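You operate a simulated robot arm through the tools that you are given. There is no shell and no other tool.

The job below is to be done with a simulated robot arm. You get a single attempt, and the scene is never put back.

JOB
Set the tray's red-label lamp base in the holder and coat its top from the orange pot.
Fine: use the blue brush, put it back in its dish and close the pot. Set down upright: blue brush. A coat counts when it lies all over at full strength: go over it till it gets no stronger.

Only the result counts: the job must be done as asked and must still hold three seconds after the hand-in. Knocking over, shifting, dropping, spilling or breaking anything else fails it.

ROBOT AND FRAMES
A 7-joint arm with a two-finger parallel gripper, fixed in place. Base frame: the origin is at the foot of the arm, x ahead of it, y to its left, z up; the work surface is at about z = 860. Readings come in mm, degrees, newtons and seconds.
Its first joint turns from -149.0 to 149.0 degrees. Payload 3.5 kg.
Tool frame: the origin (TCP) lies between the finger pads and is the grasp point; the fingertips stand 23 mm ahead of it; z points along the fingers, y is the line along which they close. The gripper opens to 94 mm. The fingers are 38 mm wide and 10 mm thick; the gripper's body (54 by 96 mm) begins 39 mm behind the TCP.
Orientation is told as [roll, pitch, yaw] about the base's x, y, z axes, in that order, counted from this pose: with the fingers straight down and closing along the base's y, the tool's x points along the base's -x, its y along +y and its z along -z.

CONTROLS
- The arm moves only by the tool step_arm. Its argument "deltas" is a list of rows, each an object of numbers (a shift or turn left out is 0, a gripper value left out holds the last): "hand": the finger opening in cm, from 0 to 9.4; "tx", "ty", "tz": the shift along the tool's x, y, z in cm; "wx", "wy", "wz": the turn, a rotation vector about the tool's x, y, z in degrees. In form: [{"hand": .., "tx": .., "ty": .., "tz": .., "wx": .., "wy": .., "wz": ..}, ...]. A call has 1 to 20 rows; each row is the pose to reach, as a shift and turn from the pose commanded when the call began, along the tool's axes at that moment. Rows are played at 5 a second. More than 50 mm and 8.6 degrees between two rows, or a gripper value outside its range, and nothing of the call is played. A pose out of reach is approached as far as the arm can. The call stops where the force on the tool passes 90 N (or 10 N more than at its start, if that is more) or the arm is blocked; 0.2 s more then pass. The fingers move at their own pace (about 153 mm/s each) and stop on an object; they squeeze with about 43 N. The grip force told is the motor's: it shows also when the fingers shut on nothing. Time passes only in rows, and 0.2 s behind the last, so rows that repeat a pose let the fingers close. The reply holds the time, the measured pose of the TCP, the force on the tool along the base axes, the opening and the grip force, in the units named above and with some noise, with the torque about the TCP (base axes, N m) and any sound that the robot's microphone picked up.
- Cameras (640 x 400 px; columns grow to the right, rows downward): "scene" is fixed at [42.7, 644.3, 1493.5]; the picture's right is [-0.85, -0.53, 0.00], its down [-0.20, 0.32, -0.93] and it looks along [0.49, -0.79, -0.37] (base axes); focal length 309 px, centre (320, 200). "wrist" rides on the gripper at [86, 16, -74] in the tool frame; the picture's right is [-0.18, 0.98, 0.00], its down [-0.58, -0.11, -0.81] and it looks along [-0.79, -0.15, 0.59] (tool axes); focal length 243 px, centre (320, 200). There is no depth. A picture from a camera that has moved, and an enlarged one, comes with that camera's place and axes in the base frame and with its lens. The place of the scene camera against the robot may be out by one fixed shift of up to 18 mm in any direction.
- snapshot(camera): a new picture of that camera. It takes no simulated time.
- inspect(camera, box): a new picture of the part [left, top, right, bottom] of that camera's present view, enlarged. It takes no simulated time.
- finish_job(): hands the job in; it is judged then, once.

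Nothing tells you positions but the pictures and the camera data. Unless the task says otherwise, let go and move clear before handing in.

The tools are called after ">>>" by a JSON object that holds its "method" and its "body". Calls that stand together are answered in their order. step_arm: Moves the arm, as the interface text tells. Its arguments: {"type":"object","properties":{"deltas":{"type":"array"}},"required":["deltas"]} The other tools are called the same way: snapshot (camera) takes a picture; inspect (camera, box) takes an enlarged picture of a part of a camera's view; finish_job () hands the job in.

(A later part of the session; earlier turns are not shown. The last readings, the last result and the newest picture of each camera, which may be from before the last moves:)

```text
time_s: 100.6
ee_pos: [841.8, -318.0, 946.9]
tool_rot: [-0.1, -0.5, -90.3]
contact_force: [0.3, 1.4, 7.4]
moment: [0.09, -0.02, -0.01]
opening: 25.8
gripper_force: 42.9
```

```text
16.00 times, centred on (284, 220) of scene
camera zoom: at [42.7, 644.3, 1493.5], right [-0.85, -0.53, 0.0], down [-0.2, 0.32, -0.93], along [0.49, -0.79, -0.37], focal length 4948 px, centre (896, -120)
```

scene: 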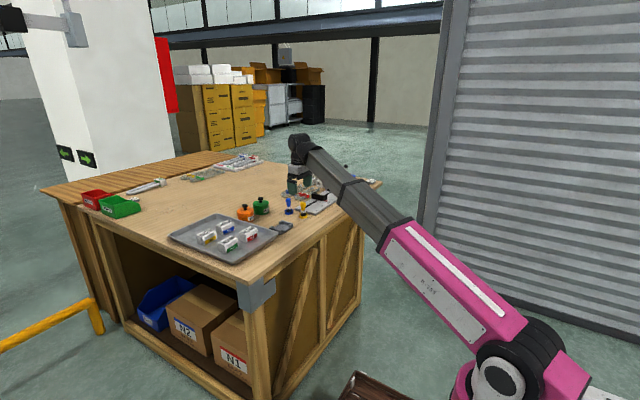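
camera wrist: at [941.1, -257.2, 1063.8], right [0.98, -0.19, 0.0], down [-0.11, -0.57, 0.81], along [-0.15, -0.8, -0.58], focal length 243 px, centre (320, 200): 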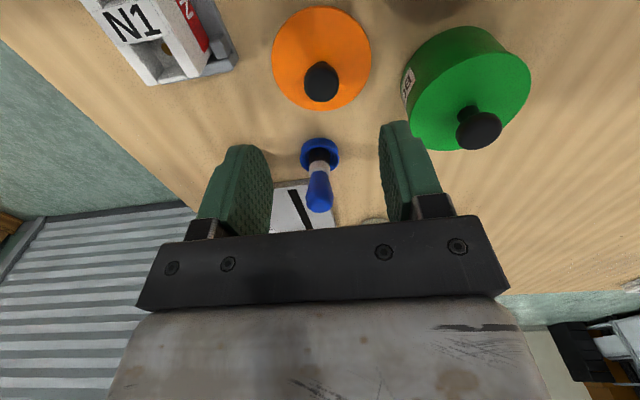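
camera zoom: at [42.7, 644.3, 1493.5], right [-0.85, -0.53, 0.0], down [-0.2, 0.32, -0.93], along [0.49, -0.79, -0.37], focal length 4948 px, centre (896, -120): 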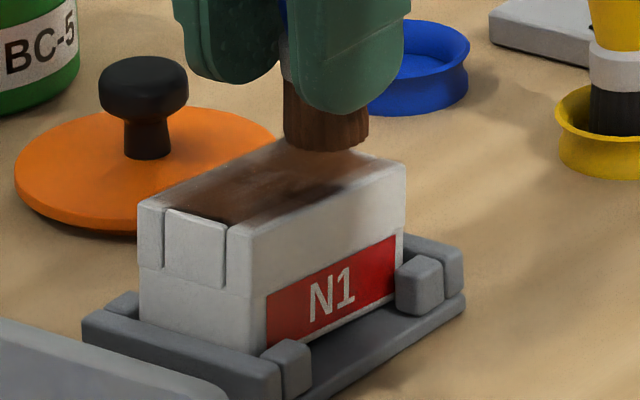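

The centre is getting strong but the edges are still faint. I'll run the brush around the perimeter, centred near the edges.

>>> {"method": "step_arm", "body": {"deltas": [{"ty": 0.3, "tx": -0.1}, {"ty": 0.5, "tx": -0.2}, {"ty": 0.5, "tx": 0.3}, {"ty": 0.5, "tx": 0.9}, {"ty": 0.5, "tx": 1.5}, {"ty": 0.5, "tx": 2.1}, {"ty": 0.5, "tx": 2.7}, {"ty": 0.5, "tx": 3.3}, {"ty": 0.5, "tx": 3.9}, {"ty": 0.5, "tx": 4.5}, {"ty": 0.5, "tx": 5.1}, {"ty": 0.5, "tx": 5.7}, {"ty": 0.5, "tx": 6.2}, {"ty": 0, "tx": 6.2}, {"ty": -0.6, "tx": 6.2}, {"ty": -1.2, "tx": 6.2}, {"ty": -1.8, "tx": 6.2}, {"ty": -2.4, "tx": 6.2}, {"ty": -2.9, "tx": 6.2}, {"ty": -2.9, "tx": 6.2}]}}

>>> {"method": "step_arm", "body": {"deltas": [{"tx": -0.3}, {"tx": -0.9}, {"tx": -1.5}, {"tx": -2.1}, {"tx": -2.7}, {"tx": -3.3}, {"tx": -3.9}, {"tx": -4.5}, {"tx": -5.1}, {"tx": -5.7}, {"tx": -6.3}, {"tx": -6.3, "ty": 0.5}, {"tx": -6.3, "ty": 1.1}, {"tx": -6.3, "ty": 1.7}, {"tx": -6.3, "ty": 2.3}, {"tx": -6.3, "ty": 2.9}, {"tx": -6.3, "ty": 3.3}, {"tx": -6.3, "ty": 3.3}]}}

>>> {"method": "inspect", "body": {"camera": "wrist", "box": [250, 0, 390, 140]}}

>>> {"method": "inspect", "body": {"camera": "scene", "box": [272, 212, 296, 228]}}

```text
time_s: 104.8
ee_pos: [812.6, -255.6, 947.2]
tool_rot: [-0.1, -0.5, -90.3]
contact_force: [0.6, -0.8, 1.8]
moment: [-0.07, 0.01, -0.03]
opening: 25.9
gripper_force: 43.2
```

```text
time_s: 108.6
ee_pos: [846.4, -320.0, 945.5]
tool_rot: [0.0, -0.5, -90.3]
contact_force: [-0.1, 0.1, -0.7]
moment: [0.01, 0.0, -0.01]
opening: 25.9
gripper_force: 42.7
```

```text
2.86 times, centred on (320, 70) of wrist
camera zoom: at [862.0, -232.0, 1020.0], right [0.98, -0.19, 0.0], down [-0.11, -0.57, 0.81], along [-0.15, -0.8, -0.58], focal length 693 px, centre (320, 571)
```

zoom: 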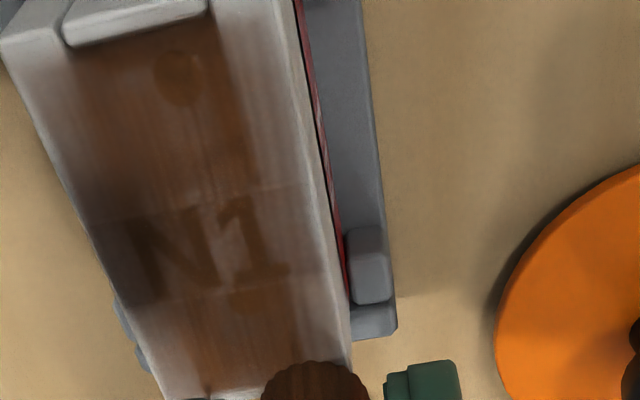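

```text
16.00 times, centred on (284, 220) of scene
camera zoom: at [42.7, 644.3, 1493.5], right [-0.85, -0.53, 0.0], down [-0.2, 0.32, -0.93], along [0.49, -0.79, -0.37], focal length 4948 px, centre (896, -120)
```

zoom: 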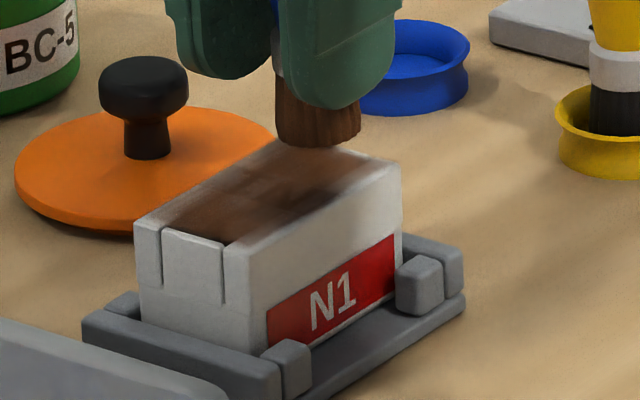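

Contact faded during that pass (force near zero), so the edges got little paint. I'll lower gently to re-establish contact.

>>> {"method": "step_arm", "body": {"deltas": [{"tz": 0.05, "ty": -0.1, "tx": 0.2}, {"tz": 0.1, "ty": -0.1, "tx": 0.2}, {"tz": 0.15, "ty": -0.1, "tx": 0.2}, {"tz": 0.15, "ty": -0.1, "tx": 0.2}]}}

```text
time_s: 109.6
ee_pos: [844.4, -318.6, 947.3]
tool_rot: [-0.1, -0.5, -90.3]
contact_force: [0.5, -1.3, 16.1]
moment: [-0.12, -0.13, -0.01]
opening: 25.6
gripper_force: 43.1
```

>>> {"method": "step_arm", "body": {"deltas": [{"tz": -0.02, "tx": 0.3}, {"tz": -0.02, "tx": 0.8}, {"tz": -0.02, "tx": 1.3}, {"tz": -0.02, "tx": 1.8}, {"tz": -0.02, "tx": 2.3}, {"tz": -0.02, "tx": 2.8}, {"tz": -0.02, "tx": 3.3}, {"tz": -0.02, "tx": 3.8}, {"tz": -0.02, "tx": 4.3}, {"tz": -0.02, "tx": 4.8}, {"tz": -0.02, "tx": 5.3}, {"tz": -0.02, "tx": 5.8}, {"tz": -0.02, "tx": 6.2}, {"tz": -0.02, "tx": 6.2}]}}

>>> {"method": "inspect", "body": {"camera": "scene", "box": [272, 212, 296, 228]}}

>>> {"method": "snapshot", "body": {"camera": "wrist"}}

```text
time_s: 112.6
ee_pos: [844.4, -255.8, 945.3]
tool_rot: [0.0, -0.5, -90.3]
contact_force: [-0.4, -2.6, 14.5]
moment: [-0.23, -0.08, -0.04]
opening: 25.8
gripper_force: 43.5
```

```text
16.00 times, centred on (284, 220) of scene
camera zoom: at [42.7, 644.3, 1493.5], right [-0.85, -0.53, 0.0], down [-0.2, 0.32, -0.93], along [0.49, -0.79, -0.37], focal length 4948 px, centre (896, -120)
```

zoom: 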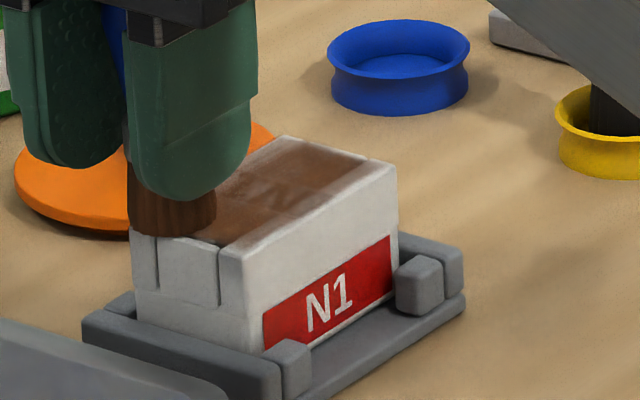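

```text
taken
camera wrist: at [861.1, -167.8, 1019.0], right [0.98, -0.19, 0.0], down [-0.11, -0.57, 0.81], along [-0.15, -0.8, -0.58], focal length 243 px, centre (320, 200)
```

wrist: 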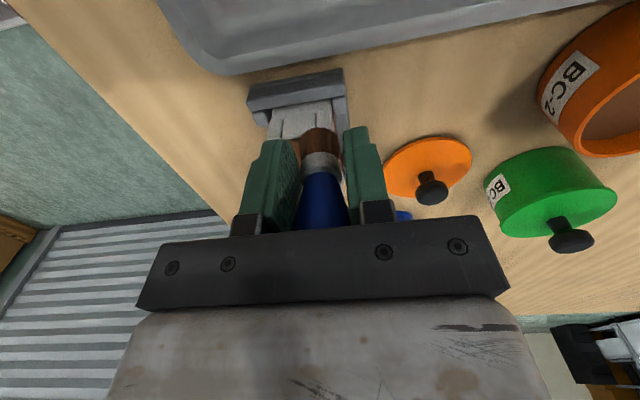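

The +x side is now well covered and the -x rail is next. I'll sweep across the +y end and then down the -x side.

>>> {"method": "step_arm", "body": {"deltas": [{"ty": -0.3}, {"ty": -0.8}, {"ty": -1.3}, {"ty": -1.8}, {"ty": -2.3}, {"ty": -2.8}, {"ty": -3.1}, {"ty": -3.1}]}}

>>> {"method": "inspect", "body": {"camera": "scene", "box": [272, 212, 296, 228]}}

```text
time_s: 114.4
ee_pos: [814.6, -254.8, 944.5]
tool_rot: [-0.1, -0.5, -90.3]
contact_force: [3.8, -0.2, 10.1]
moment: [-0.04, -0.19, 0.01]
opening: 25.8
gripper_force: 43.1
```

```text
16.00 times, centred on (284, 220) of scene
camera zoom: at [42.7, 644.3, 1493.5], right [-0.85, -0.53, 0.0], down [-0.2, 0.32, -0.93], along [0.49, -0.79, -0.37], focal length 4948 px, centre (896, -120)
```

zoom: 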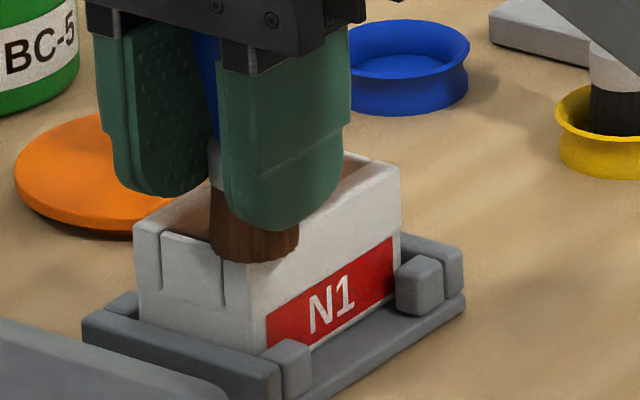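

>>> {"method": "step_arm", "body": {"deltas": [{"tx": -0.3}, {"tx": -0.8}, {"tx": -1.3}, {"tx": -1.8}, {"tx": -2.3}, {"tx": -2.8}, {"tx": -3.3}, {"tx": -3.8}, {"tx": -4.3}, {"tx": -4.8}, {"tx": -5.3}, {"tx": -5.8}, {"tx": -6.4}, {"tx": -6.4}]}}

>>> {"method": "inspect", "body": {"camera": "scene", "box": [272, 212, 296, 228]}}

>>> {"method": "inspect", "body": {"camera": "wrist", "box": [250, 0, 390, 140]}}

```text
time_s: 117.4
ee_pos: [812.9, -318.5, 946.5]
tool_rot: [-0.1, -0.5, -90.3]
contact_force: [0.1, 0.2, -0.9]
moment: [0.01, -0.01, -0.01]
opening: 25.6
gripper_force: 43.0
```

```text
16.00 times, centred on (284, 220) of scene
camera zoom: at [42.7, 644.3, 1493.5], right [-0.85, -0.53, 0.0], down [-0.2, 0.32, -0.93], along [0.49, -0.79, -0.37], focal length 4948 px, centre (896, -120)
```

zoom: 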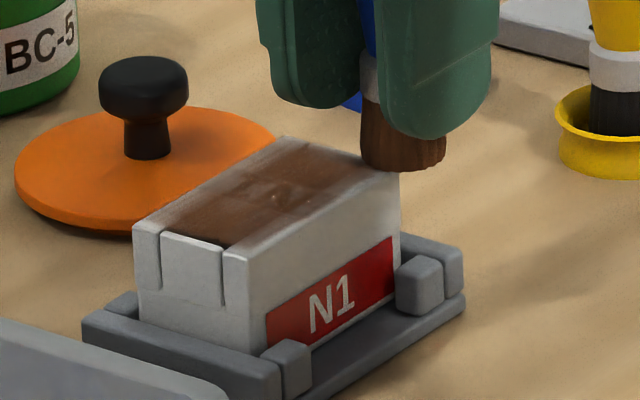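

```text
2.86 times, centred on (320, 70) of wrist
camera zoom: at [829.5, -232.0, 1018.9], right [0.98, -0.19, 0.0], down [-0.11, -0.57, 0.81], along [-0.15, -0.8, -0.58], focal length 693 px, centre (320, 571)
```

zoom: 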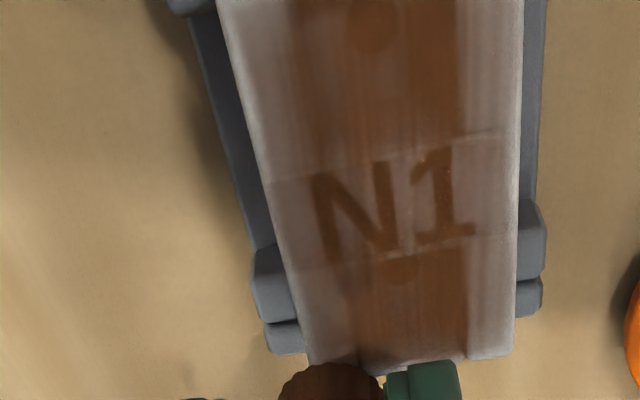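

Contact was lost on this lane too, because the brush creeps up in the grip. I'll lower again and repeat the -x lane in shorter, force-checked strokes.

>>> {"method": "step_arm", "body": {"deltas": [{"tz": 0.05, "ty": 0.1}, {"tz": 0.1, "ty": 0.2}, {"tz": 0.1, "ty": 0.2}]}}

```text
time_s: 118.2
ee_pos: [815.3, -319.4, 944.0]
tool_rot: [-0.1, -0.5, -90.3]
contact_force: [-1.7, -0.6, 7.0]
moment: [-0.01, 0.07, -0.02]
opening: 25.9
gripper_force: 43.1
```

>>> {"method": "step_arm", "body": {"deltas": [{"tz": 0.03, "tx": 0.2}, {"tz": 0.03, "tx": 0.6}, {"tz": 0.03, "tx": 1.0}, {"tz": 0.03, "tx": 1.4}, {"tz": 0.03, "tx": 1.8}, {"tz": 0.03, "tx": 2.2}, {"tz": 0.03, "tx": 2.6}, {"tz": 0.03, "tx": 3.0}, {"tz": 0.03, "tx": 3.2}]}}

>>> {"method": "inspect", "body": {"camera": "scene", "box": [272, 212, 296, 228]}}

```text
time_s: 120.2
ee_pos: [815.7, -287.7, 945.2]
tool_rot: [-0.1, -0.6, -90.2]
contact_force: [-1.4, -8.3, 22.7]
moment: [-0.34, -0.02, -0.03]
opening: 25.7
gripper_force: 43.6
```

```text
16.00 times, centred on (284, 220) of scene
camera zoom: at [42.7, 644.3, 1493.5], right [-0.85, -0.53, 0.0], down [-0.2, 0.32, -0.93], along [0.49, -0.79, -0.37], focal length 4948 px, centre (896, -120)
```

zoom: 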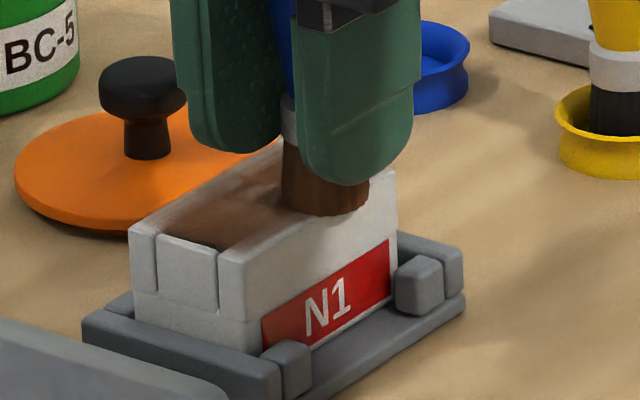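

>>> {"method": "step_arm", "body": {"deltas": [{"tz": -0.05, "tx": 0.1}, {"tz": -0.06, "tx": 0.5}, {"tz": -0.06, "tx": 0.9}, {"tz": -0.06, "tx": 1.3}, {"tz": -0.06, "tx": 1.7}, {"tz": -0.06, "tx": 2.1}, {"tz": -0.06, "tx": 2.5}, {"tz": -0.06, "tx": 2.9}, {"tz": -0.06, "tx": 3.2}, {"tz": -0.06, "tx": 3.2}]}}

>>> {"method": "inspect", "body": {"camera": "scene", "box": [272, 212, 296, 228]}}

```text
time_s: 122.4
ee_pos: [814.9, -254.8, 943.5]
tool_rot: [0.0, -0.5, -90.3]
contact_force: [0.5, -4.4, 15.4]
moment: [-0.27, 0.01, -0.01]
opening: 26.0
gripper_force: 42.9
```

```text
16.00 times, centred on (284, 220) of scene
camera zoom: at [42.7, 644.3, 1493.5], right [-0.85, -0.53, 0.0], down [-0.2, 0.32, -0.93], along [0.49, -0.79, -0.37], focal length 4948 px, centre (896, -120)
```

zoom: 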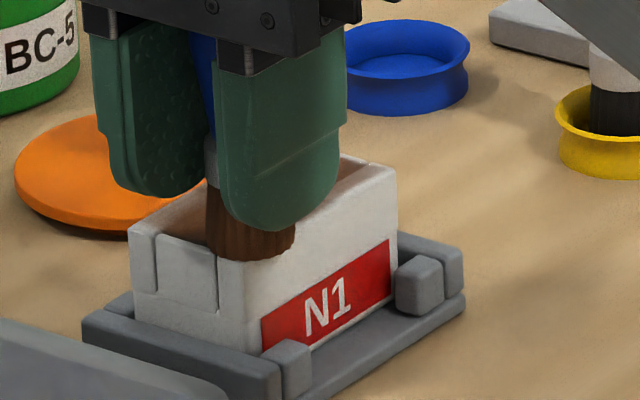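

The brush may be running dry. I'll lift off and look at the whole top.

>>> {"method": "step_arm", "body": {"deltas": [{"tz": -0.2}, {"tz": -0.8}, {"tz": -1.8}, {"tz": -3, "ty": 0.3}, {"tz": -4.2, "ty": 1}, {"tz": -5, "ty": 2}, {"tz": -5.2, "ty": 3.2}, {"tz": -5.2, "ty": 4.5}, {"tz": -5.2, "ty": 5.8}, {"tz": -5.2, "ty": 7}, {"tz": -5.2, "ty": 7.8}, {"tz": -5.2, "ty": 8}, {"tz": -5.2, "ty": 8}]}}

>>> {"method": "inspect", "body": {"camera": "scene", "box": [272, 212, 296, 228]}}

>>> {"method": "snapshot", "body": {"camera": "wrist"}}

```text
time_s: 125.2
ee_pos: [896.3, -254.8, 995.7]
tool_rot: [-0.1, -0.5, -90.3]
contact_force: [-0.3, 0.2, -0.6]
moment: [-0.01, -0.04, -0.02]
opening: 26.0
gripper_force: 43.0
```

```text
16.00 times, centred on (284, 220) of scene
camera zoom: at [42.7, 644.3, 1493.5], right [-0.85, -0.53, 0.0], down [-0.2, 0.32, -0.93], along [0.49, -0.79, -0.37], focal length 4948 px, centre (896, -120)
```

zoom: 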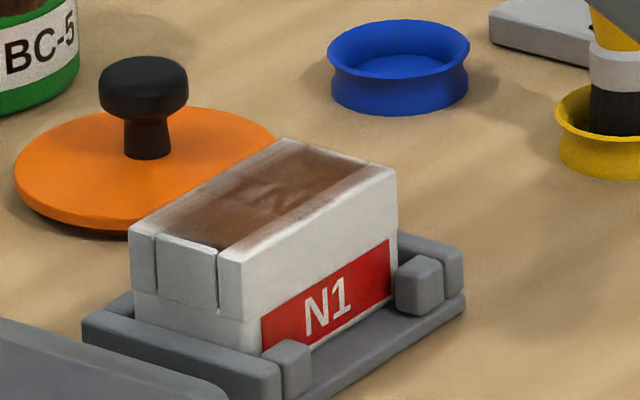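

```text
taken
camera wrist: at [912.7, -167.7, 1069.3], right [0.98, -0.19, 0.0], down [-0.11, -0.57, 0.81], along [-0.15, -0.8, -0.58], focal length 243 px, centre (320, 200)
```

wrist: 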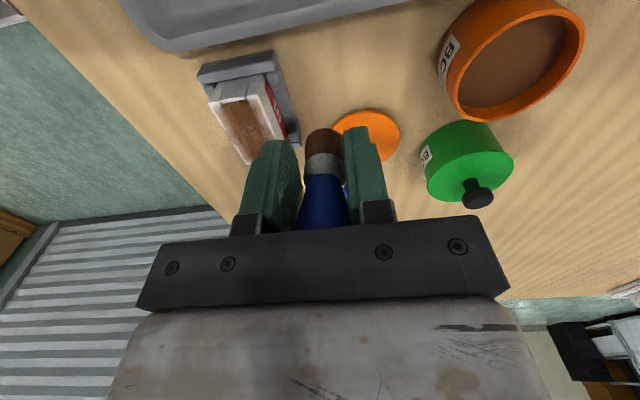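

>>> {"method": "inspect", "body": {"camera": "wrist", "box": [190, 55, 310, 165]}}

>>> {"method": "inspect", "body": {"camera": "scene", "box": [273, 212, 291, 224]}}

```text
3.64 times, centred on (250, 110) of wrist
camera zoom: at [912.7, -167.7, 1069.3], right [0.98, -0.19, 0.0], down [-0.11, -0.57, 0.81], along [-0.15, -0.8, -0.58], focal length 882 px, centre (574, 527)
```

zoom: 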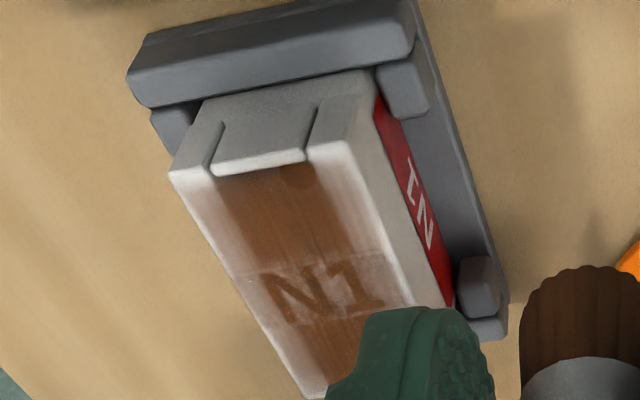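

```text
16.00 times, centred on (282, 218) of scene
camera zoom: at [42.7, 644.3, 1493.5], right [-0.85, -0.53, 0.0], down [-0.2, 0.32, -0.93], along [0.49, -0.79, -0.37], focal length 4948 px, centre (928, -88)
```

zoom: 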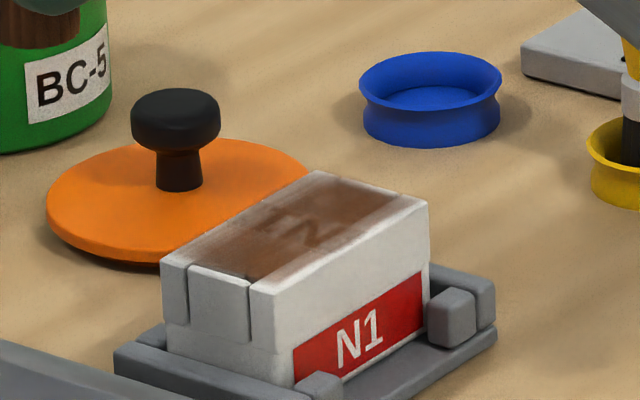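

I'll reload the brush, so back over the pot for a gentler dip.

>>> {"method": "step_arm", "body": {"deltas": [{"ty": 0.3}, {"ty": 1.1, "tx": -0.1}, {"ty": 2.3, "tx": -0.3}, {"ty": 3.9, "tx": -0.5}, {"ty": 5.6, "tx": -0.7}, {"ty": 7.4, "tx": -0.9}, {"ty": 9.2, "tx": -1.1}, {"ty": 10.9, "tx": -1.3}, {"ty": 12.1, "tx": -1.4}, {"ty": 12.8, "tx": -1.5}, {"ty": 13, "tx": -1.5, "tz": 0.4}, {"ty": 13, "tx": -1.5, "tz": 1.4}, {"ty": 13, "tx": -1.5, "tz": 2.6}, {"ty": 13, "tx": -1.5, "tz": 3.9}, {"ty": 13, "tx": -1.5, "tz": 5}, {"ty": 13, "tx": -1.5, "tz": 5.7}, {"ty": 13, "tx": -1.5, "tz": 6.0}, {"ty": 13, "tx": -1.5, "tz": 6.1}, {"ty": 13, "tx": -1.5, "tz": 6.1}]}}

>>> {"method": "inspect", "body": {"camera": "wrist", "box": [200, 0, 460, 240]}}

```text
time_s: 129.2
ee_pos: [1026.2, -271.8, 934.9]
tool_rot: [-0.1, -0.6, -90.3]
contact_force: [0.7, 0.3, 0.3]
moment: [-0.01, -0.03, -0.02]
opening: 26.0
gripper_force: 43.1
```

```text
1.67 times, centred on (330, 120) of wrist
camera zoom: at [1042.3, -183.8, 1008.3], right [0.98, -0.19, 0.0], down [-0.11, -0.57, 0.81], along [-0.15, -0.8, -0.58], focal length 404 px, centre (303, 333)
```

zoom: 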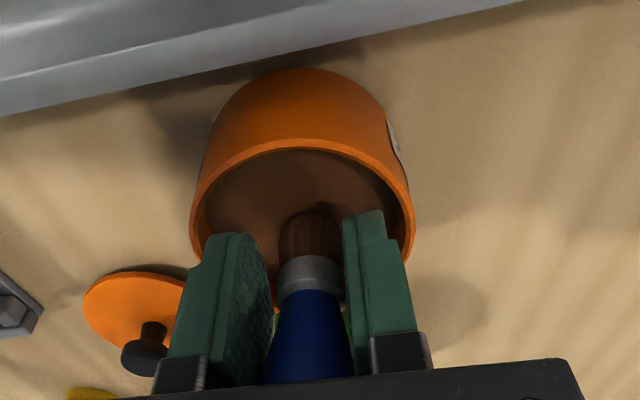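

>>> {"method": "step_arm", "body": {"deltas": [{"tz": 0.1}, {"tz": 0.2}, {"tz": 0.3}, {"tz": 0.35}, {"tz": 0.35}]}}

```text
time_s: 130.4
ee_pos: [1025.9, -271.4, 931.4]
tool_rot: [0.0, -0.6, -90.3]
contact_force: [-0.2, 0.8, -0.8]
moment: [0.01, 0.01, 0.0]
opening: 25.9
gripper_force: 42.9
```

>>> {"method": "step_arm", "body": {"deltas": [{"tz": 0.06}, {"tz": 0.12}, {"tz": 0.18}, {"tz": 0.18}]}}

>>> {"method": "inspect", "body": {"camera": "scene", "box": [228, 190, 268, 220]}}

```text
time_s: 131.4
ee_pos: [1027.1, -270.6, 930.6]
tool_rot: [0.0, -0.5, -90.4]
contact_force: [0.3, -1.1, 14.4]
moment: [-0.1, 0.11, -0.02]
opening: 25.8
gripper_force: 43.3
```

```text
13.33 times, centred on (248, 205) of scene
camera zoom: at [42.7, 644.3, 1493.5], right [-0.85, -0.53, 0.0], down [-0.2, 0.32, -0.93], along [0.49, -0.79, -0.37], focal length 4123 px, centre (1280, 133)
```

zoom: 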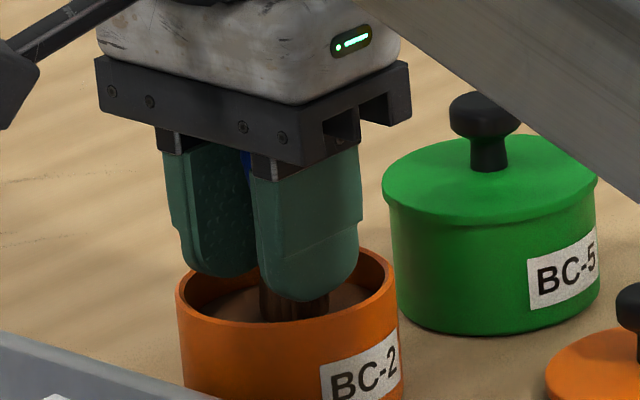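

The brush is reloaded with a 14 N touch. I'm heading back to the -x edge of N1.

>>> {"method": "step_arm", "body": {"deltas": [{"tz": 0}, {"tz": -0.2}, {"tz": -0.7}, {"tz": -1.6}, {"tz": -2.8}, {"tz": -4}, {"tz": -5}, {"tz": -5.5}, {"tz": -5.7}, {"tz": -5.7}]}}

>>> {"method": "step_arm", "body": {"deltas": [{"ty": -0.3}, {"ty": -1.1}, {"ty": -2.3}, {"ty": -3.9, "tx": 0.1}, {"ty": -5.6, "tx": 0.3}, {"ty": -7.4, "tx": 0.5}, {"ty": -9.2, "tx": 0.6}, {"ty": -11, "tx": 0.8}, {"ty": -12.8, "tx": 0.9}, {"ty": -14.6, "tx": 1}, {"ty": -16.4, "tx": 1.1}, {"ty": -18, "tx": 1.2}, {"ty": -19.4, "tx": 1.3}, {"ty": -20.4, "tx": 1.3, "tz": 0.3}, {"ty": -21, "tx": 1.3, "tz": 1}, {"ty": -21.2, "tx": 1.3, "tz": 2}, {"ty": -21.2, "tx": 1.3, "tz": 3}, {"ty": -21.2, "tx": 1.3, "tz": 3.7}, {"ty": -21.2, "tx": 1.3, "tz": 4}, {"ty": -21.2, "tx": 1.3, "tz": 4}]}}

>>> {"method": "inspect", "body": {"camera": "scene", "box": [265, 205, 305, 235]}}

```text
time_s: 133.6
ee_pos: [1026.0, -271.1, 985.8]
tool_rot: [-0.1, -0.6, -90.3]
contact_force: [0.1, -0.5, -0.5]
moment: [0.02, 0.0, -0.01]
opening: 25.9
gripper_force: 42.6
```

```text
time_s: 137.8
ee_pos: [814.7, -257.1, 946.5]
tool_rot: [-0.2, -0.5, -90.3]
contact_force: [0.1, -0.2, -0.3]
moment: [0.05, 0.0, -0.04]
opening: 26.0
gripper_force: 43.0
```

```text
13.33 times, centred on (285, 220) of scene
camera zoom: at [42.7, 644.3, 1493.5], right [-0.85, -0.53, 0.0], down [-0.2, 0.32, -0.93], along [0.49, -0.79, -0.37], focal length 4123 px, centre (787, -67)
```

zoom: 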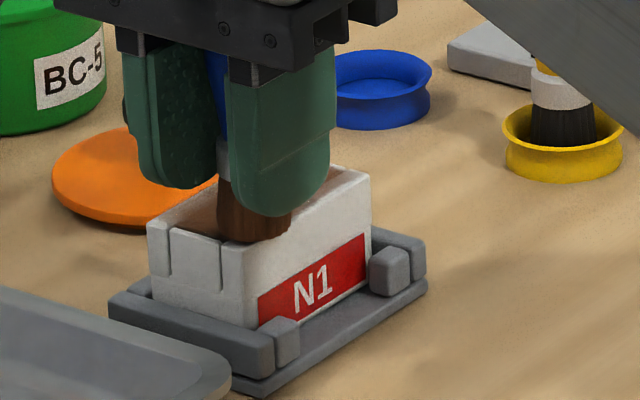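

>>> {"method": "step_arm", "body": {"deltas": [{"tz": 0.1}, {"tz": 0.2}, {"tz": 0.25}, {"tz": 0.25}]}}

```text
time_s: 138.8
ee_pos: [813.2, -257.3, 945.5]
tool_rot: [-0.2, -0.5, -90.3]
contact_force: [-0.8, -0.1, -1.0]
moment: [0.05, 0.01, -0.02]
opening: 25.9
gripper_force: 43.1
```

>>> {"method": "step_arm", "body": {"deltas": [{"tz": 0.06}, {"tz": 0.12}, {"tz": 0.18}, {"tz": 0.18}]}}

```text
time_s: 139.8
ee_pos: [813.5, -257.8, 944.7]
tool_rot: [-0.1, -0.5, -90.3]
contact_force: [-0.1, 0.7, 28.4]
moment: [-0.03, -0.06, -0.02]
opening: 26.3
gripper_force: 42.9
```

>>> {"method": "step_arm", "body": {"deltas": [{"tz": -0.08}, {"tz": -0.09, "tx": -0.3}, {"tz": -0.09, "tx": -0.8}, {"tz": -0.1, "tx": -1.3}, {"tz": -0.1, "tx": -1.8}, {"tz": -0.1, "tx": -2.3}, {"tz": -0.1, "tx": -2.8}, {"tz": -0.1, "tx": -3.2}]}}

>>> {"method": "inspect", "body": {"camera": "scene", "box": [272, 212, 296, 228]}}

```text
time_s: 141.6
ee_pos: [812.7, -289.2, 943.3]
tool_rot: [-0.2, -0.5, -90.3]
contact_force: [-1.0, 2.5, 10.7]
moment: [0.11, 0.05, -0.07]
opening: 25.9
gripper_force: 43.5
```

```text
16.00 times, centred on (284, 220) of scene
camera zoom: at [42.7, 644.3, 1493.5], right [-0.85, -0.53, 0.0], down [-0.2, 0.32, -0.93], along [0.49, -0.79, -0.37], focal length 4948 px, centre (896, -120)
```

zoom: 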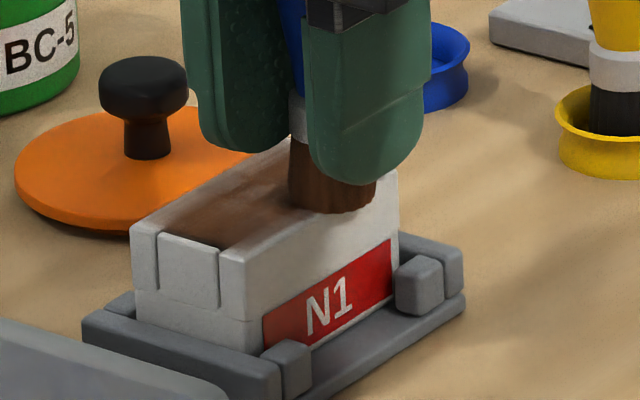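

The brush is in contact at about 11 N, but paint builds slowly at the rail. I'll do several back-and-forth passes along the -x side.

>>> {"method": "step_arm", "body": {"deltas": [{"tx": -0.4}, {"tx": -1.2}, {"tx": -2}, {"tx": -2.8}, {"tx": -3.1}, {"tx": -2.6}, {"tx": -1.8}, {"tx": -1}, {"tx": -0.2}, {"tx": 0.6}, {"tx": 1.4}, {"tx": 2.2}, {"tx": 3}, {"tx": 3.4}, {"tx": 2.8}, {"tx": 2}, {"tx": 1.2}, {"tx": 0.4}, {"tx": 0}, {"tx": 0}]}}

>>> {"method": "inspect", "body": {"camera": "scene", "box": [272, 212, 296, 228]}}

>>> {"method": "inspect", "body": {"camera": "wrist", "box": [250, 0, 390, 140]}}

```text
time_s: 145.8
ee_pos: [813.0, -288.9, 944.2]
tool_rot: [-0.3, -0.5, -90.3]
contact_force: [0.6, 1.1, 6.5]
moment: [0.02, 0.02, 0.0]
opening: 26.0
gripper_force: 42.6
```

```text
16.00 times, centred on (284, 220) of scene
camera zoom: at [42.7, 644.3, 1493.5], right [-0.85, -0.53, 0.0], down [-0.2, 0.32, -0.93], along [0.49, -0.79, -0.37], focal length 4948 px, centre (896, -120)
```

zoom: 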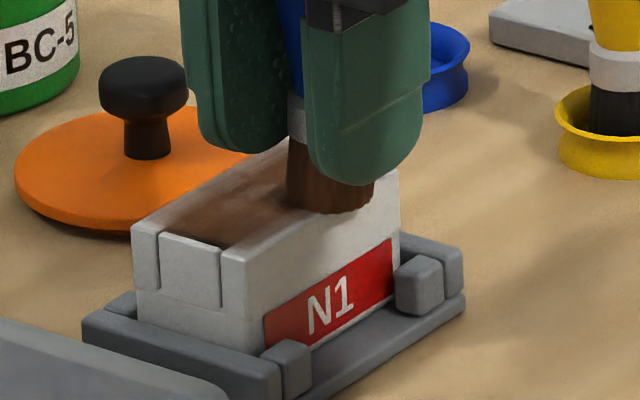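

```text
2.86 times, centred on (320, 70) of wrist
camera zoom: at [829.9, -201.5, 1017.6], right [0.98, -0.19, 0.0], down [-0.11, -0.57, 0.81], along [-0.15, -0.8, -0.58], focal length 693 px, centre (320, 571)
```

zoom: 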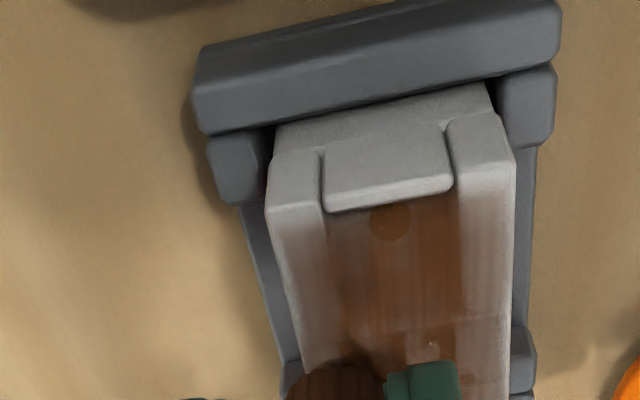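

Coverage at the rail builds slowly. I'll lift off and check the brush's tilt and the coat.

>>> {"method": "step_arm", "body": {"deltas": [{"tz": -0.2}, {"tz": -0.7}, {"tz": -1.5}, {"tz": -2.5}, {"tz": -3.5}, {"tz": -4.2, "tx": -0.3}, {"tz": -4.5, "tx": -1.2}, {"tz": -4.5, "tx": -2.4}, {"tz": -4.5, "tx": -3.8}, {"tz": -4.5, "tx": -5.2}, {"tz": -4.5, "tx": -6.4}, {"tz": -4.5, "tx": -7}, {"tz": -4.5, "tx": -7}]}}

>>> {"method": "inspect", "body": {"camera": "wrist", "box": [230, 0, 410, 130]}}

>>> {"method": "inspect", "body": {"camera": "scene", "box": [270, 180, 320, 230]}}

```text
time_s: 148.6
ee_pos: [814.0, -359.3, 988.5]
tool_rot: [0.0, -0.4, -90.4]
contact_force: [-0.8, 0.0, -0.3]
moment: [0.02, -0.01, -0.04]
opening: 26.3
gripper_force: 42.8
```

```text
3.08 times, centred on (320, 65) of wrist
camera zoom: at [829.6, -271.6, 1062.5], right [0.98, -0.19, 0.0], down [-0.11, -0.57, 0.81], along [-0.15, -0.8, -0.58], focal length 746 px, centre (320, 615)
```

zoom: 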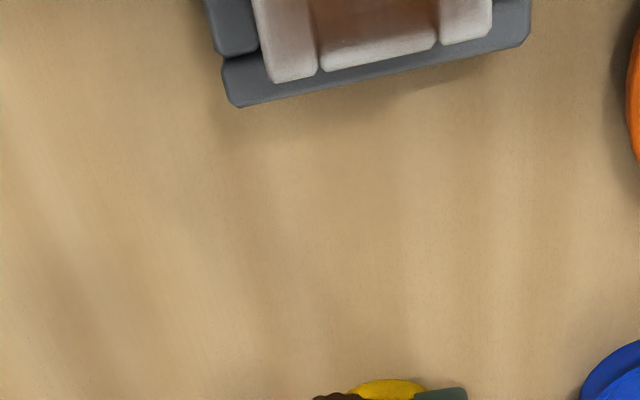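

```text
8.00 times, centred on (295, 205) of scene
camera zoom: at [42.7, 644.3, 1493.5], right [-0.85, -0.53, 0.0], down [-0.2, 0.32, -0.93], along [0.49, -0.79, -0.37], focal length 2474 px, centre (520, 160)
```

zoom: 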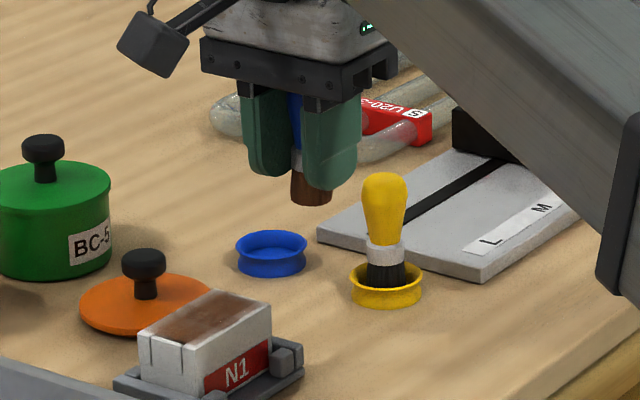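

>>> {"method": "inspect", "body": {"camera": "scene", "box": [276, 212, 292, 224]}}

>>> {"method": "inspect", "body": {"camera": "scene", "box": [290, 185, 306, 210]}}

>>> {"method": "snapshot", "body": {"camera": "wrist"}}

```text
16.00 times, centred on (284, 218) of scene
camera zoom: at [42.7, 644.3, 1493.5], right [-0.85, -0.53, 0.0], down [-0.2, 0.32, -0.93], along [0.49, -0.79, -0.37], focal length 4948 px, centre (896, -88)
```

zoom: 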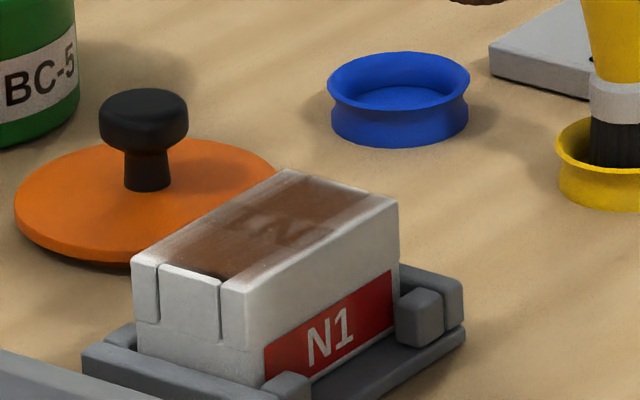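

```text
16.00 times, centred on (298, 198) of scene
camera zoom: at [42.7, 644.3, 1493.5], right [-0.85, -0.53, 0.0], down [-0.2, 0.32, -0.93], along [0.49, -0.79, -0.37], focal length 4948 px, centre (672, 240)
```

zoom: 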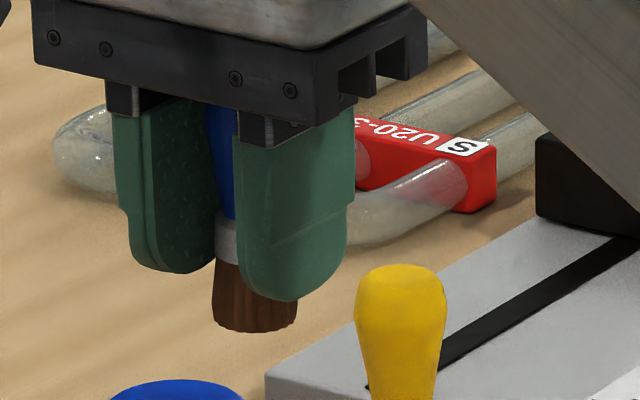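

```text
taken
camera wrist: at [829.6, -271.6, 1062.5], right [0.98, -0.19, 0.0], down [-0.11, -0.57, 0.81], along [-0.15, -0.8, -0.58], focal length 243 px, centre (320, 200)
```

wrist: 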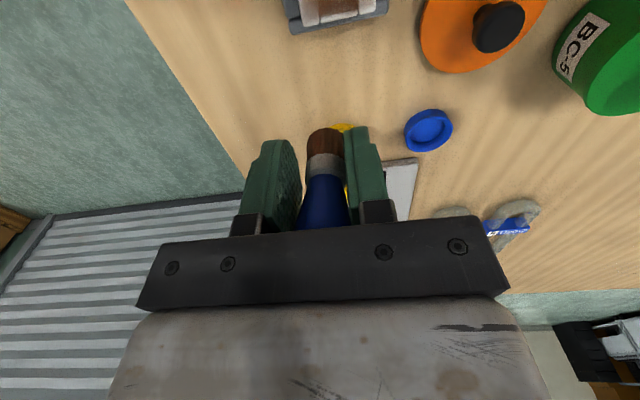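

The brush is straight enough, and moments place its contact right under the TCP. I'll move to a fixed viewing pose to judge the coat consistently.

>>> {"method": "step_arm", "body": {"deltas": [{"tz": -0.2, "tx": 0.3, "ty": 0.3}, {"tz": -0.6, "tx": 1, "ty": 1.1}, {"tz": -1, "tx": 2, "ty": 2.3}, {"tz": -1.2, "tx": 3.2, "ty": 3.8}, {"tz": -1.2, "tx": 4.5, "ty": 5.4}, {"tz": -1.2, "tx": 5.8, "ty": 7.1}, {"tz": -1.2, "tx": 7.1, "ty": 8.8}, {"tz": -1.2, "tx": 8.3, "ty": 10.4}, {"tz": -1.2, "tx": 9.4, "ty": 11.9}, {"tz": -1.2, "tx": 10.2, "ty": 12.8}, {"tz": -1.2, "tx": 10.4, "ty": 13.1}, {"tz": -1.2, "tx": 10.4, "ty": 13.1}]}}

>>> {"method": "inspect", "body": {"camera": "wrist", "box": [130, 40, 270, 160]}}

>>> {"method": "snapshot", "body": {"camera": "wrist"}}

```text
time_s: 151.2
ee_pos: [945.6, -256.1, 999.1]
tool_rot: [-0.1, -0.5, -90.3]
contact_force: [0.2, -0.1, -0.3]
moment: [-0.02, 0.02, -0.02]
opening: 25.9
gripper_force: 43.1
```

```text
3.33 times, centred on (200, 100) of wrist
camera zoom: at [961.9, -168.2, 1073.6], right [0.98, -0.19, 0.0], down [-0.11, -0.57, 0.81], along [-0.15, -0.8, -0.58], focal length 809 px, centre (720, 533)
```

zoom: 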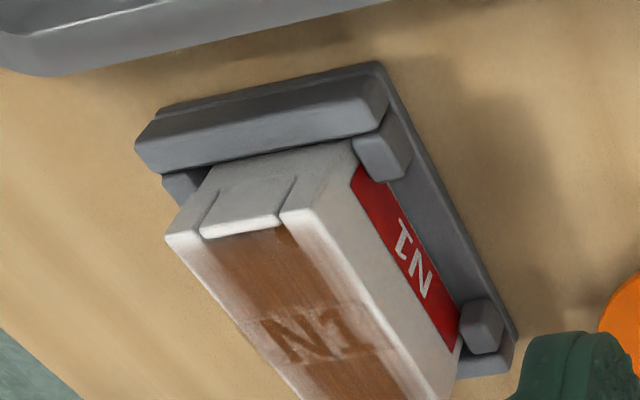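

```text
taken
camera wrist: at [961.9, -168.2, 1073.6], right [0.98, -0.19, 0.0], down [-0.11, -0.57, 0.81], along [-0.15, -0.8, -0.58], focal length 243 px, centre (320, 200)
```

wrist: 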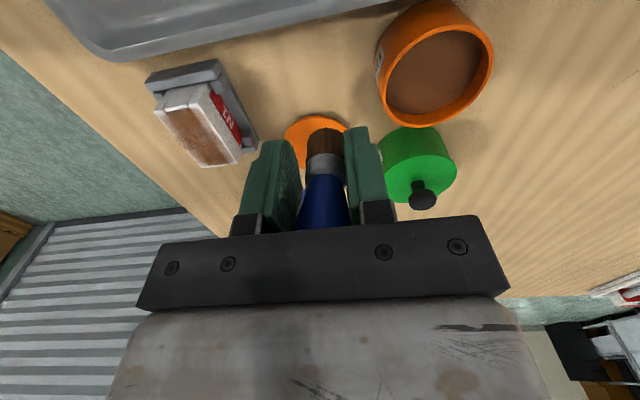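

>>> {"method": "inspect", "body": {"camera": "wrist", "box": [160, 95, 250, 170]}}

```text
5.33 times, centred on (205, 132) of wrist
camera zoom: at [961.9, -168.2, 1073.6], right [0.98, -0.19, 0.0], down [-0.11, -0.57, 0.81], along [-0.15, -0.8, -0.58], focal length 1294 px, centre (933, 560)
```

zoom: 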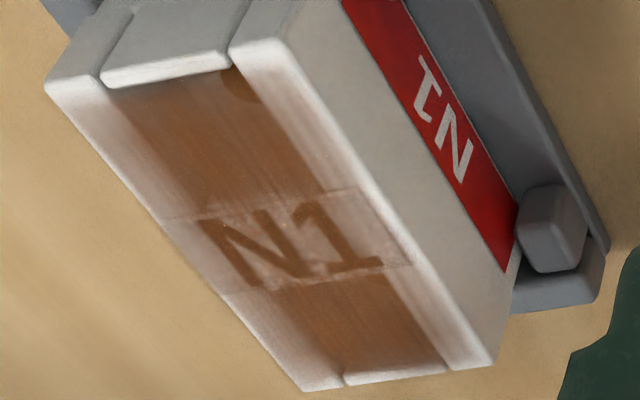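

From this pose the coat is clearly a translucent film: decent in the middle, thinner on the rails, nearly bare at the rim. I'll redip and go over everything again.

>>> {"method": "step_arm", "body": {"deltas": [{"ty": 0.3}, {"ty": 1.1, "tx": -0.2}, {"ty": 2.3, "tx": -0.4}, {"ty": 3.9, "tx": -0.7}, {"ty": 5.5, "tx": -1}, {"ty": 6.9, "tx": -1.2}, {"ty": 7.8, "tx": -1.4}, {"ty": 8.1, "tx": -1.45, "tz": 0.3}, {"ty": 8.1, "tx": -1.45, "tz": 1.1}, {"ty": 8.1, "tx": -1.45, "tz": 2.3}, {"ty": 8.1, "tx": -1.45, "tz": 3.7}, {"ty": 8.1, "tx": -1.45, "tz": 5.1}, {"ty": 8.1, "tx": -1.45, "tz": 6}, {"ty": 8.1, "tx": -1.45, "tz": 6.5}, {"ty": 8.1, "tx": -1.45, "tz": 6.7}, {"ty": 8.1, "tx": -1.45, "tz": 6.75}, {"ty": 8.1, "tx": -1.45, "tz": 6.75}]}}

>>> {"method": "step_arm", "body": {"deltas": [{"tz": 0.05}, {"tz": 0.1}, {"tz": 0.13}, {"tz": 0.13}]}}

```text
time_s: 154.8
ee_pos: [1025.8, -271.4, 932.3]
tool_rot: [0.0, -0.6, -90.3]
contact_force: [0.2, 0.0, -0.9]
moment: [-0.01, -0.03, 0.03]
opening: 25.8
gripper_force: 42.8
```

```text
time_s: 155.8
ee_pos: [1025.4, -272.2, 931.9]
tool_rot: [-0.1, -0.5, -90.3]
contact_force: [0.5, 0.9, 0.5]
moment: [-0.01, 0.01, -0.02]
opening: 25.8
gripper_force: 43.1
```

>>> {"method": "step_arm", "body": {"deltas": [{"tz": 0.05}, {"tz": 0.1}, {"tz": 0.15}, {"tz": 0.2}, {"tz": 0.2}, {"tz": 0.2}]}}

```text
time_s: 157.2
ee_pos: [1026.5, -270.8, 929.9]
tool_rot: [-0.1, -0.5, -90.2]
contact_force: [2.0, -1.9, 16.9]
moment: [-0.23, 0.04, 0.0]
opening: 25.6
gripper_force: 42.3
```

Dipped again with 17 N. I'm returning to the corner of N1.

>>> {"method": "step_arm", "body": {"deltas": [{"tz": -0.2}, {"tz": -0.7}, {"tz": -1.6}, {"tz": -2.8}, {"tz": -4}, {"tz": -5}, {"tz": -5.5}, {"tz": -5.7}, {"tz": -5.7}]}}

>>> {"method": "step_arm", "body": {"deltas": [{"ty": -0.3}, {"ty": -1.1}, {"ty": -2.3}, {"ty": -3.9, "tx": 0.1}, {"ty": -5.6, "tx": 0.3}, {"ty": -7.4, "tx": 0.5}, {"ty": -9.2, "tx": 0.6}, {"ty": -11, "tx": 0.8}, {"ty": -12.8, "tx": 0.9}, {"ty": -14.6, "tx": 1}, {"ty": -16.4, "tx": 1.1}, {"ty": -18, "tx": 1.2}, {"ty": -19.4, "tx": 1.3}, {"ty": -20.4, "tx": 1.3, "tz": 0.3}, {"ty": -21, "tx": 1.3, "tz": 1}, {"ty": -21.2, "tx": 1.3, "tz": 2}, {"ty": -21.2, "tx": 1.3, "tz": 3}, {"ty": -21.2, "tx": 1.3, "tz": 3.8}, {"ty": -21.2, "tx": 1.3, "tz": 4.2}, {"ty": -21.2, "tx": 1.3, "tz": 4.2}]}}

>>> {"method": "step_arm", "body": {"deltas": [{"tz": 0.05}, {"tz": 0.1}, {"tz": 0.1}]}}

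```text
time_s: 159.2
ee_pos: [1026.2, -271.0, 985.5]
tool_rot: [0.0, -0.5, -90.3]
contact_force: [-0.3, -0.3, -1.4]
moment: [0.03, 0.04, 0.01]
opening: 26.0
gripper_force: 43.5
```

```text
time_s: 163.4
ee_pos: [813.8, -257.7, 943.4]
tool_rot: [-0.1, -0.4, -90.3]
contact_force: [-0.6, -0.6, -0.4]
moment: [0.02, 0.01, 0.02]
opening: 26.0
gripper_force: 43.2
```

```text
time_s: 164.2
ee_pos: [815.4, -257.0, 943.7]
tool_rot: [-0.1, -0.5, -90.3]
contact_force: [-0.4, -0.7, 9.4]
moment: [-0.13, 0.02, -0.03]
opening: 25.8
gripper_force: 43.3
```

Contact at 9 N. I'll raster lanes over the top.

>>> {"method": "step_arm", "body": {"deltas": [{"tx": -0.4}, {"tx": -1.4}, {"tx": -2.6}, {"tx": -3.8}, {"tx": -5}, {"tx": -6}, {"tx": -6.3}, {"tx": -6.3, "ty": 0.7}, {"tx": -5.8, "ty": 0.8}, {"tx": -4.6, "ty": 0.8}, {"tx": -3.4, "ty": 0.8}, {"tx": -2.2, "ty": 0.8}, {"tx": -1, "ty": 0.8}, {"tx": -0.1, "ty": 0.8}, {"tx": 0, "ty": 0.8}]}}

>>> {"method": "inspect", "body": {"camera": "scene", "box": [272, 212, 296, 228]}}

```text
time_s: 167.4
ee_pos: [821.6, -257.0, 944.4]
tool_rot: [-0.1, -0.4, -90.3]
contact_force: [-0.2, -0.5, 3.6]
moment: [-0.08, 0.05, -0.05]
opening: 25.7
gripper_force: 43.1
```

```text
16.00 times, centred on (284, 220) of scene
camera zoom: at [42.7, 644.3, 1493.5], right [-0.85, -0.53, 0.0], down [-0.2, 0.32, -0.93], along [0.49, -0.79, -0.37], focal length 4948 px, centre (896, -120)
```

zoom: 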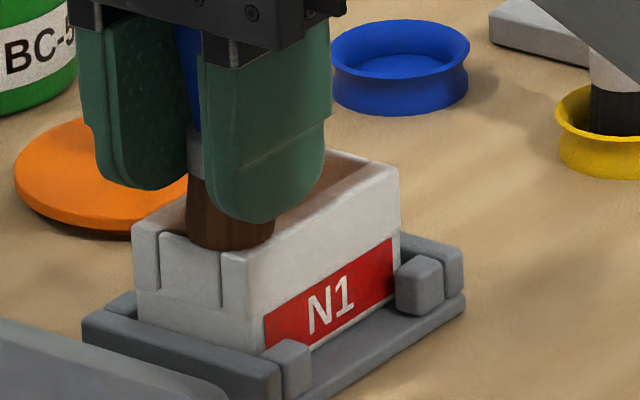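

>>> {"method": "step_arm", "body": {"deltas": [{"tz": 0.04, "ty": 0.7}, {"tz": 0.05, "tx": -0.5, "ty": 0.8}, {"tz": 0.05, "tx": -1.6, "ty": 0.8}, {"tz": 0.05, "tx": -2.8, "ty": 0.8}, {"tz": 0.05, "tx": -4, "ty": 0.8}, {"tz": 0.05, "tx": -5.2, "ty": 0.8}, {"tz": 0.05, "tx": -6.2, "ty": 0.8}, {"tz": 0.05, "tx": -6.3, "ty": 1.6}, {"tz": 0.05, "tx": -5.8, "ty": 1.6}, {"tz": 0.05, "tx": -4.6, "ty": 1.6}, {"tz": 0.05, "tx": -3.4, "ty": 1.6}, {"tz": 0.05, "tx": -2.2, "ty": 1.6}, {"tz": 0.05, "tx": -1, "ty": 1.6}, {"tz": 0.05, "tx": 0, "ty": 1.6}, {"tz": 0.05, "tx": 0, "ty": 2.3}]}}

>>> {"method": "step_arm", "body": {"deltas": [{"tx": -0.5}, {"tx": -1.6}, {"tx": -2.8}, {"tx": -4}, {"tx": -5.2}, {"tx": -6.2}, {"tx": -6.4}, {"tx": -6.4}]}}

```text
time_s: 170.6
ee_pos: [843.5, -255.1, 942.8]
tool_rot: [-0.1, -0.4, -90.3]
contact_force: [-5.4, 0.4, 14.6]
moment: [-0.15, 0.19, -0.05]
opening: 25.9
gripper_force: 42.6
```

```text
time_s: 172.4
ee_pos: [844.3, -321.1, 943.9]
tool_rot: [-0.2, -0.5, -90.3]
contact_force: [0.2, -0.6, 0.1]
moment: [0.03, -0.01, 0.02]
opening: 26.0
gripper_force: 43.0
```

>>> {"method": "step_arm", "body": {"deltas": [{"tz": 0.06, "tx": 0.2}, {"tz": 0.12, "tx": 0.2}, {"tz": 0.12, "tx": 0.2}]}}

```text
time_s: 173.2
ee_pos: [845.0, -319.0, 943.4]
tool_rot: [-0.1, -0.5, -90.3]
contact_force: [0.0, -0.6, 6.7]
moment: [-0.01, -0.04, 0.0]
opening: 25.8
gripper_force: 42.5
```

Now cover the -y end strip across, then come back along the -x side.

>>> {"method": "step_arm", "body": {"deltas": [{"tz": 0.03, "ty": -0.3}, {"tz": 0.04, "ty": -1}, {"tz": 0.04, "ty": -1.8}, {"tz": 0.04, "ty": -2.6}, {"tz": 0.04, "ty": -3.2}, {"tz": 0.04, "ty": -3.2}]}}

>>> {"method": "step_arm", "body": {"deltas": [{"tx": 0.4}, {"tx": 1.4, "tz": -0.02}, {"tx": 2.6, "tz": -0.04}, {"tx": 3.8, "tz": -0.06}, {"tx": 5, "tz": -0.08}, {"tx": 6, "tz": -0.1}, {"tx": 6.4, "tz": -0.1}, {"tx": 6.4, "tz": -0.1}]}}

```text
time_s: 174.6
ee_pos: [811.8, -318.9, 941.6]
tool_rot: [-0.1, -0.5, -90.4]
contact_force: [1.2, 0.2, 8.6]
moment: [-0.01, -0.08, 0.0]
opening: 26.0
gripper_force: 42.8
```

```text
time_s: 176.4
ee_pos: [813.6, -253.8, 942.4]
tool_rot: [-0.2, -0.5, -90.3]
contact_force: [-0.8, -0.8, -0.2]
moment: [0.0, 0.0, 0.02]
opening: 26.0
gripper_force: 43.0
```

I'll go to the viewing pose and compare.

>>> {"method": "step_arm", "body": {"deltas": [{"tz": -0.2}, {"tz": -0.8}, {"tz": -1.8}, {"tz": -3, "ty": 0.3}, {"tz": -4.2, "ty": 1}, {"tz": -5.2, "ty": 2}, {"tz": -5.7, "ty": 3.2}, {"tz": -5.7, "ty": 4.6}, {"tz": -5.7, "ty": 6.1}, {"tz": -5.7, "ty": 7.6}, {"tz": -5.7, "ty": 9.1}, {"tz": -5.7, "ty": 10.6}, {"tz": -5.7, "ty": 11.9}, {"tz": -5.7, "ty": 12.8}, {"tz": -5.7, "ty": 13.2}, {"tz": -5.7, "ty": 13.2}]}}

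>>> {"method": "inspect", "body": {"camera": "wrist", "box": [160, 95, 250, 170]}}

>>> {"method": "inspect", "body": {"camera": "scene", "box": [272, 212, 296, 228]}}

```text
time_s: 179.8
ee_pos: [944.4, -255.0, 999.4]
tool_rot: [-0.1, -0.4, -90.3]
contact_force: [-0.6, 0.3, -1.4]
moment: [0.04, -0.03, -0.05]
opening: 25.9
gripper_force: 43.2
```

```text
5.33 times, centred on (205, 132) of wrist
camera zoom: at [961.5, -167.2, 1073.0], right [0.98, -0.19, 0.0], down [-0.11, -0.57, 0.81], along [-0.15, -0.8, -0.58], focal length 1294 px, centre (933, 560)
```

zoom: 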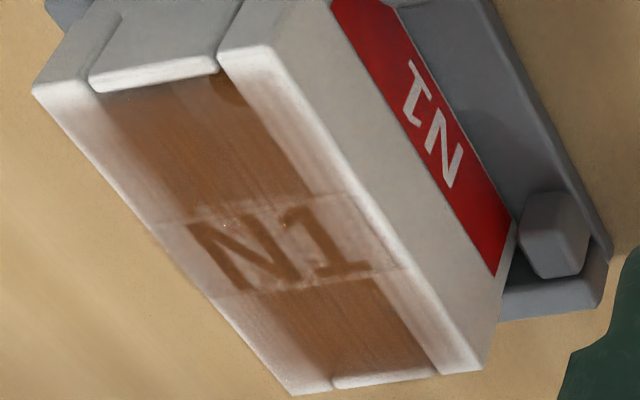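

```text
16.00 times, centred on (284, 220) of scene
camera zoom: at [42.7, 644.3, 1493.5], right [-0.85, -0.53, 0.0], down [-0.2, 0.32, -0.93], along [0.49, -0.79, -0.37], focal length 4948 px, centre (896, -120)
```

zoom: 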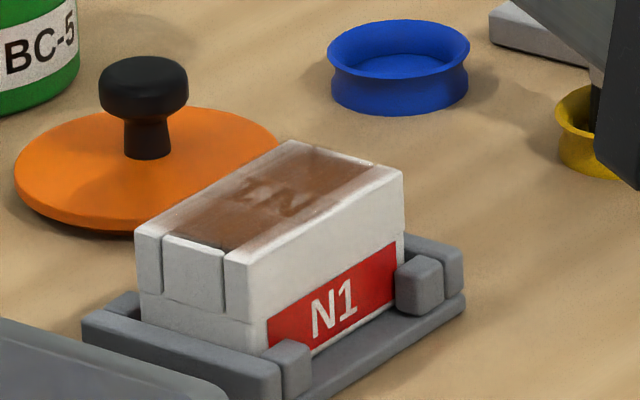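

>>> {"method": "inspect", "body": {"camera": "wrist", "box": [160, 98, 205, 135]}}

>>> {"method": "inspect", "body": {"camera": "wrist", "box": [195, 130, 240, 167]}}

```text
10.81 times, centred on (182, 116) of wrist
camera zoom: at [961.5, -167.2, 1073.0], right [0.98, -0.19, 0.0], down [-0.11, -0.57, 0.81], along [-0.15, -0.8, -0.58], focal length 2623 px, centre (1806, 1103)
```

zoom: 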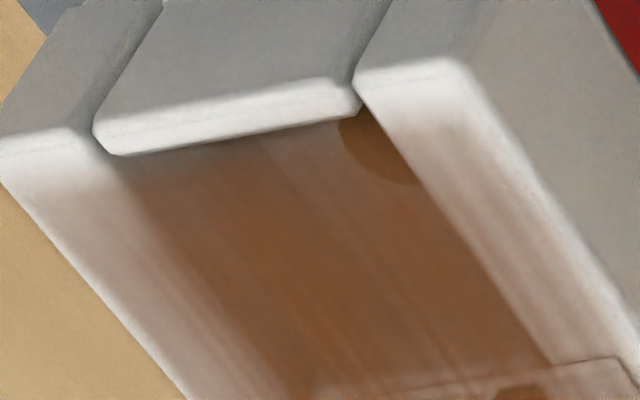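

```text
10.81 times, centred on (218, 148) of wrist
camera zoom: at [961.5, -167.2, 1073.0], right [0.98, -0.19, 0.0], down [-0.11, -0.57, 0.81], along [-0.15, -0.8, -0.58], focal length 2623 px, centre (1428, 757)
```

zoom: 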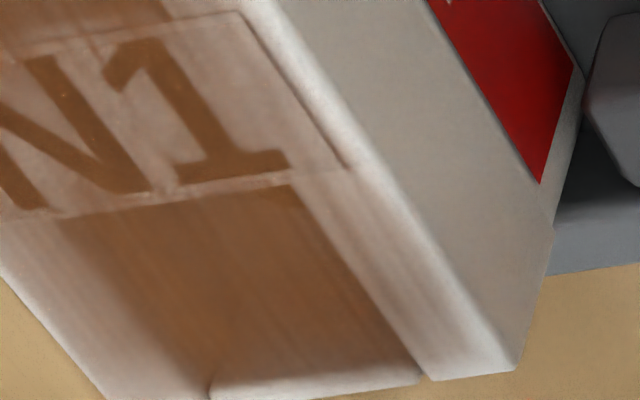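

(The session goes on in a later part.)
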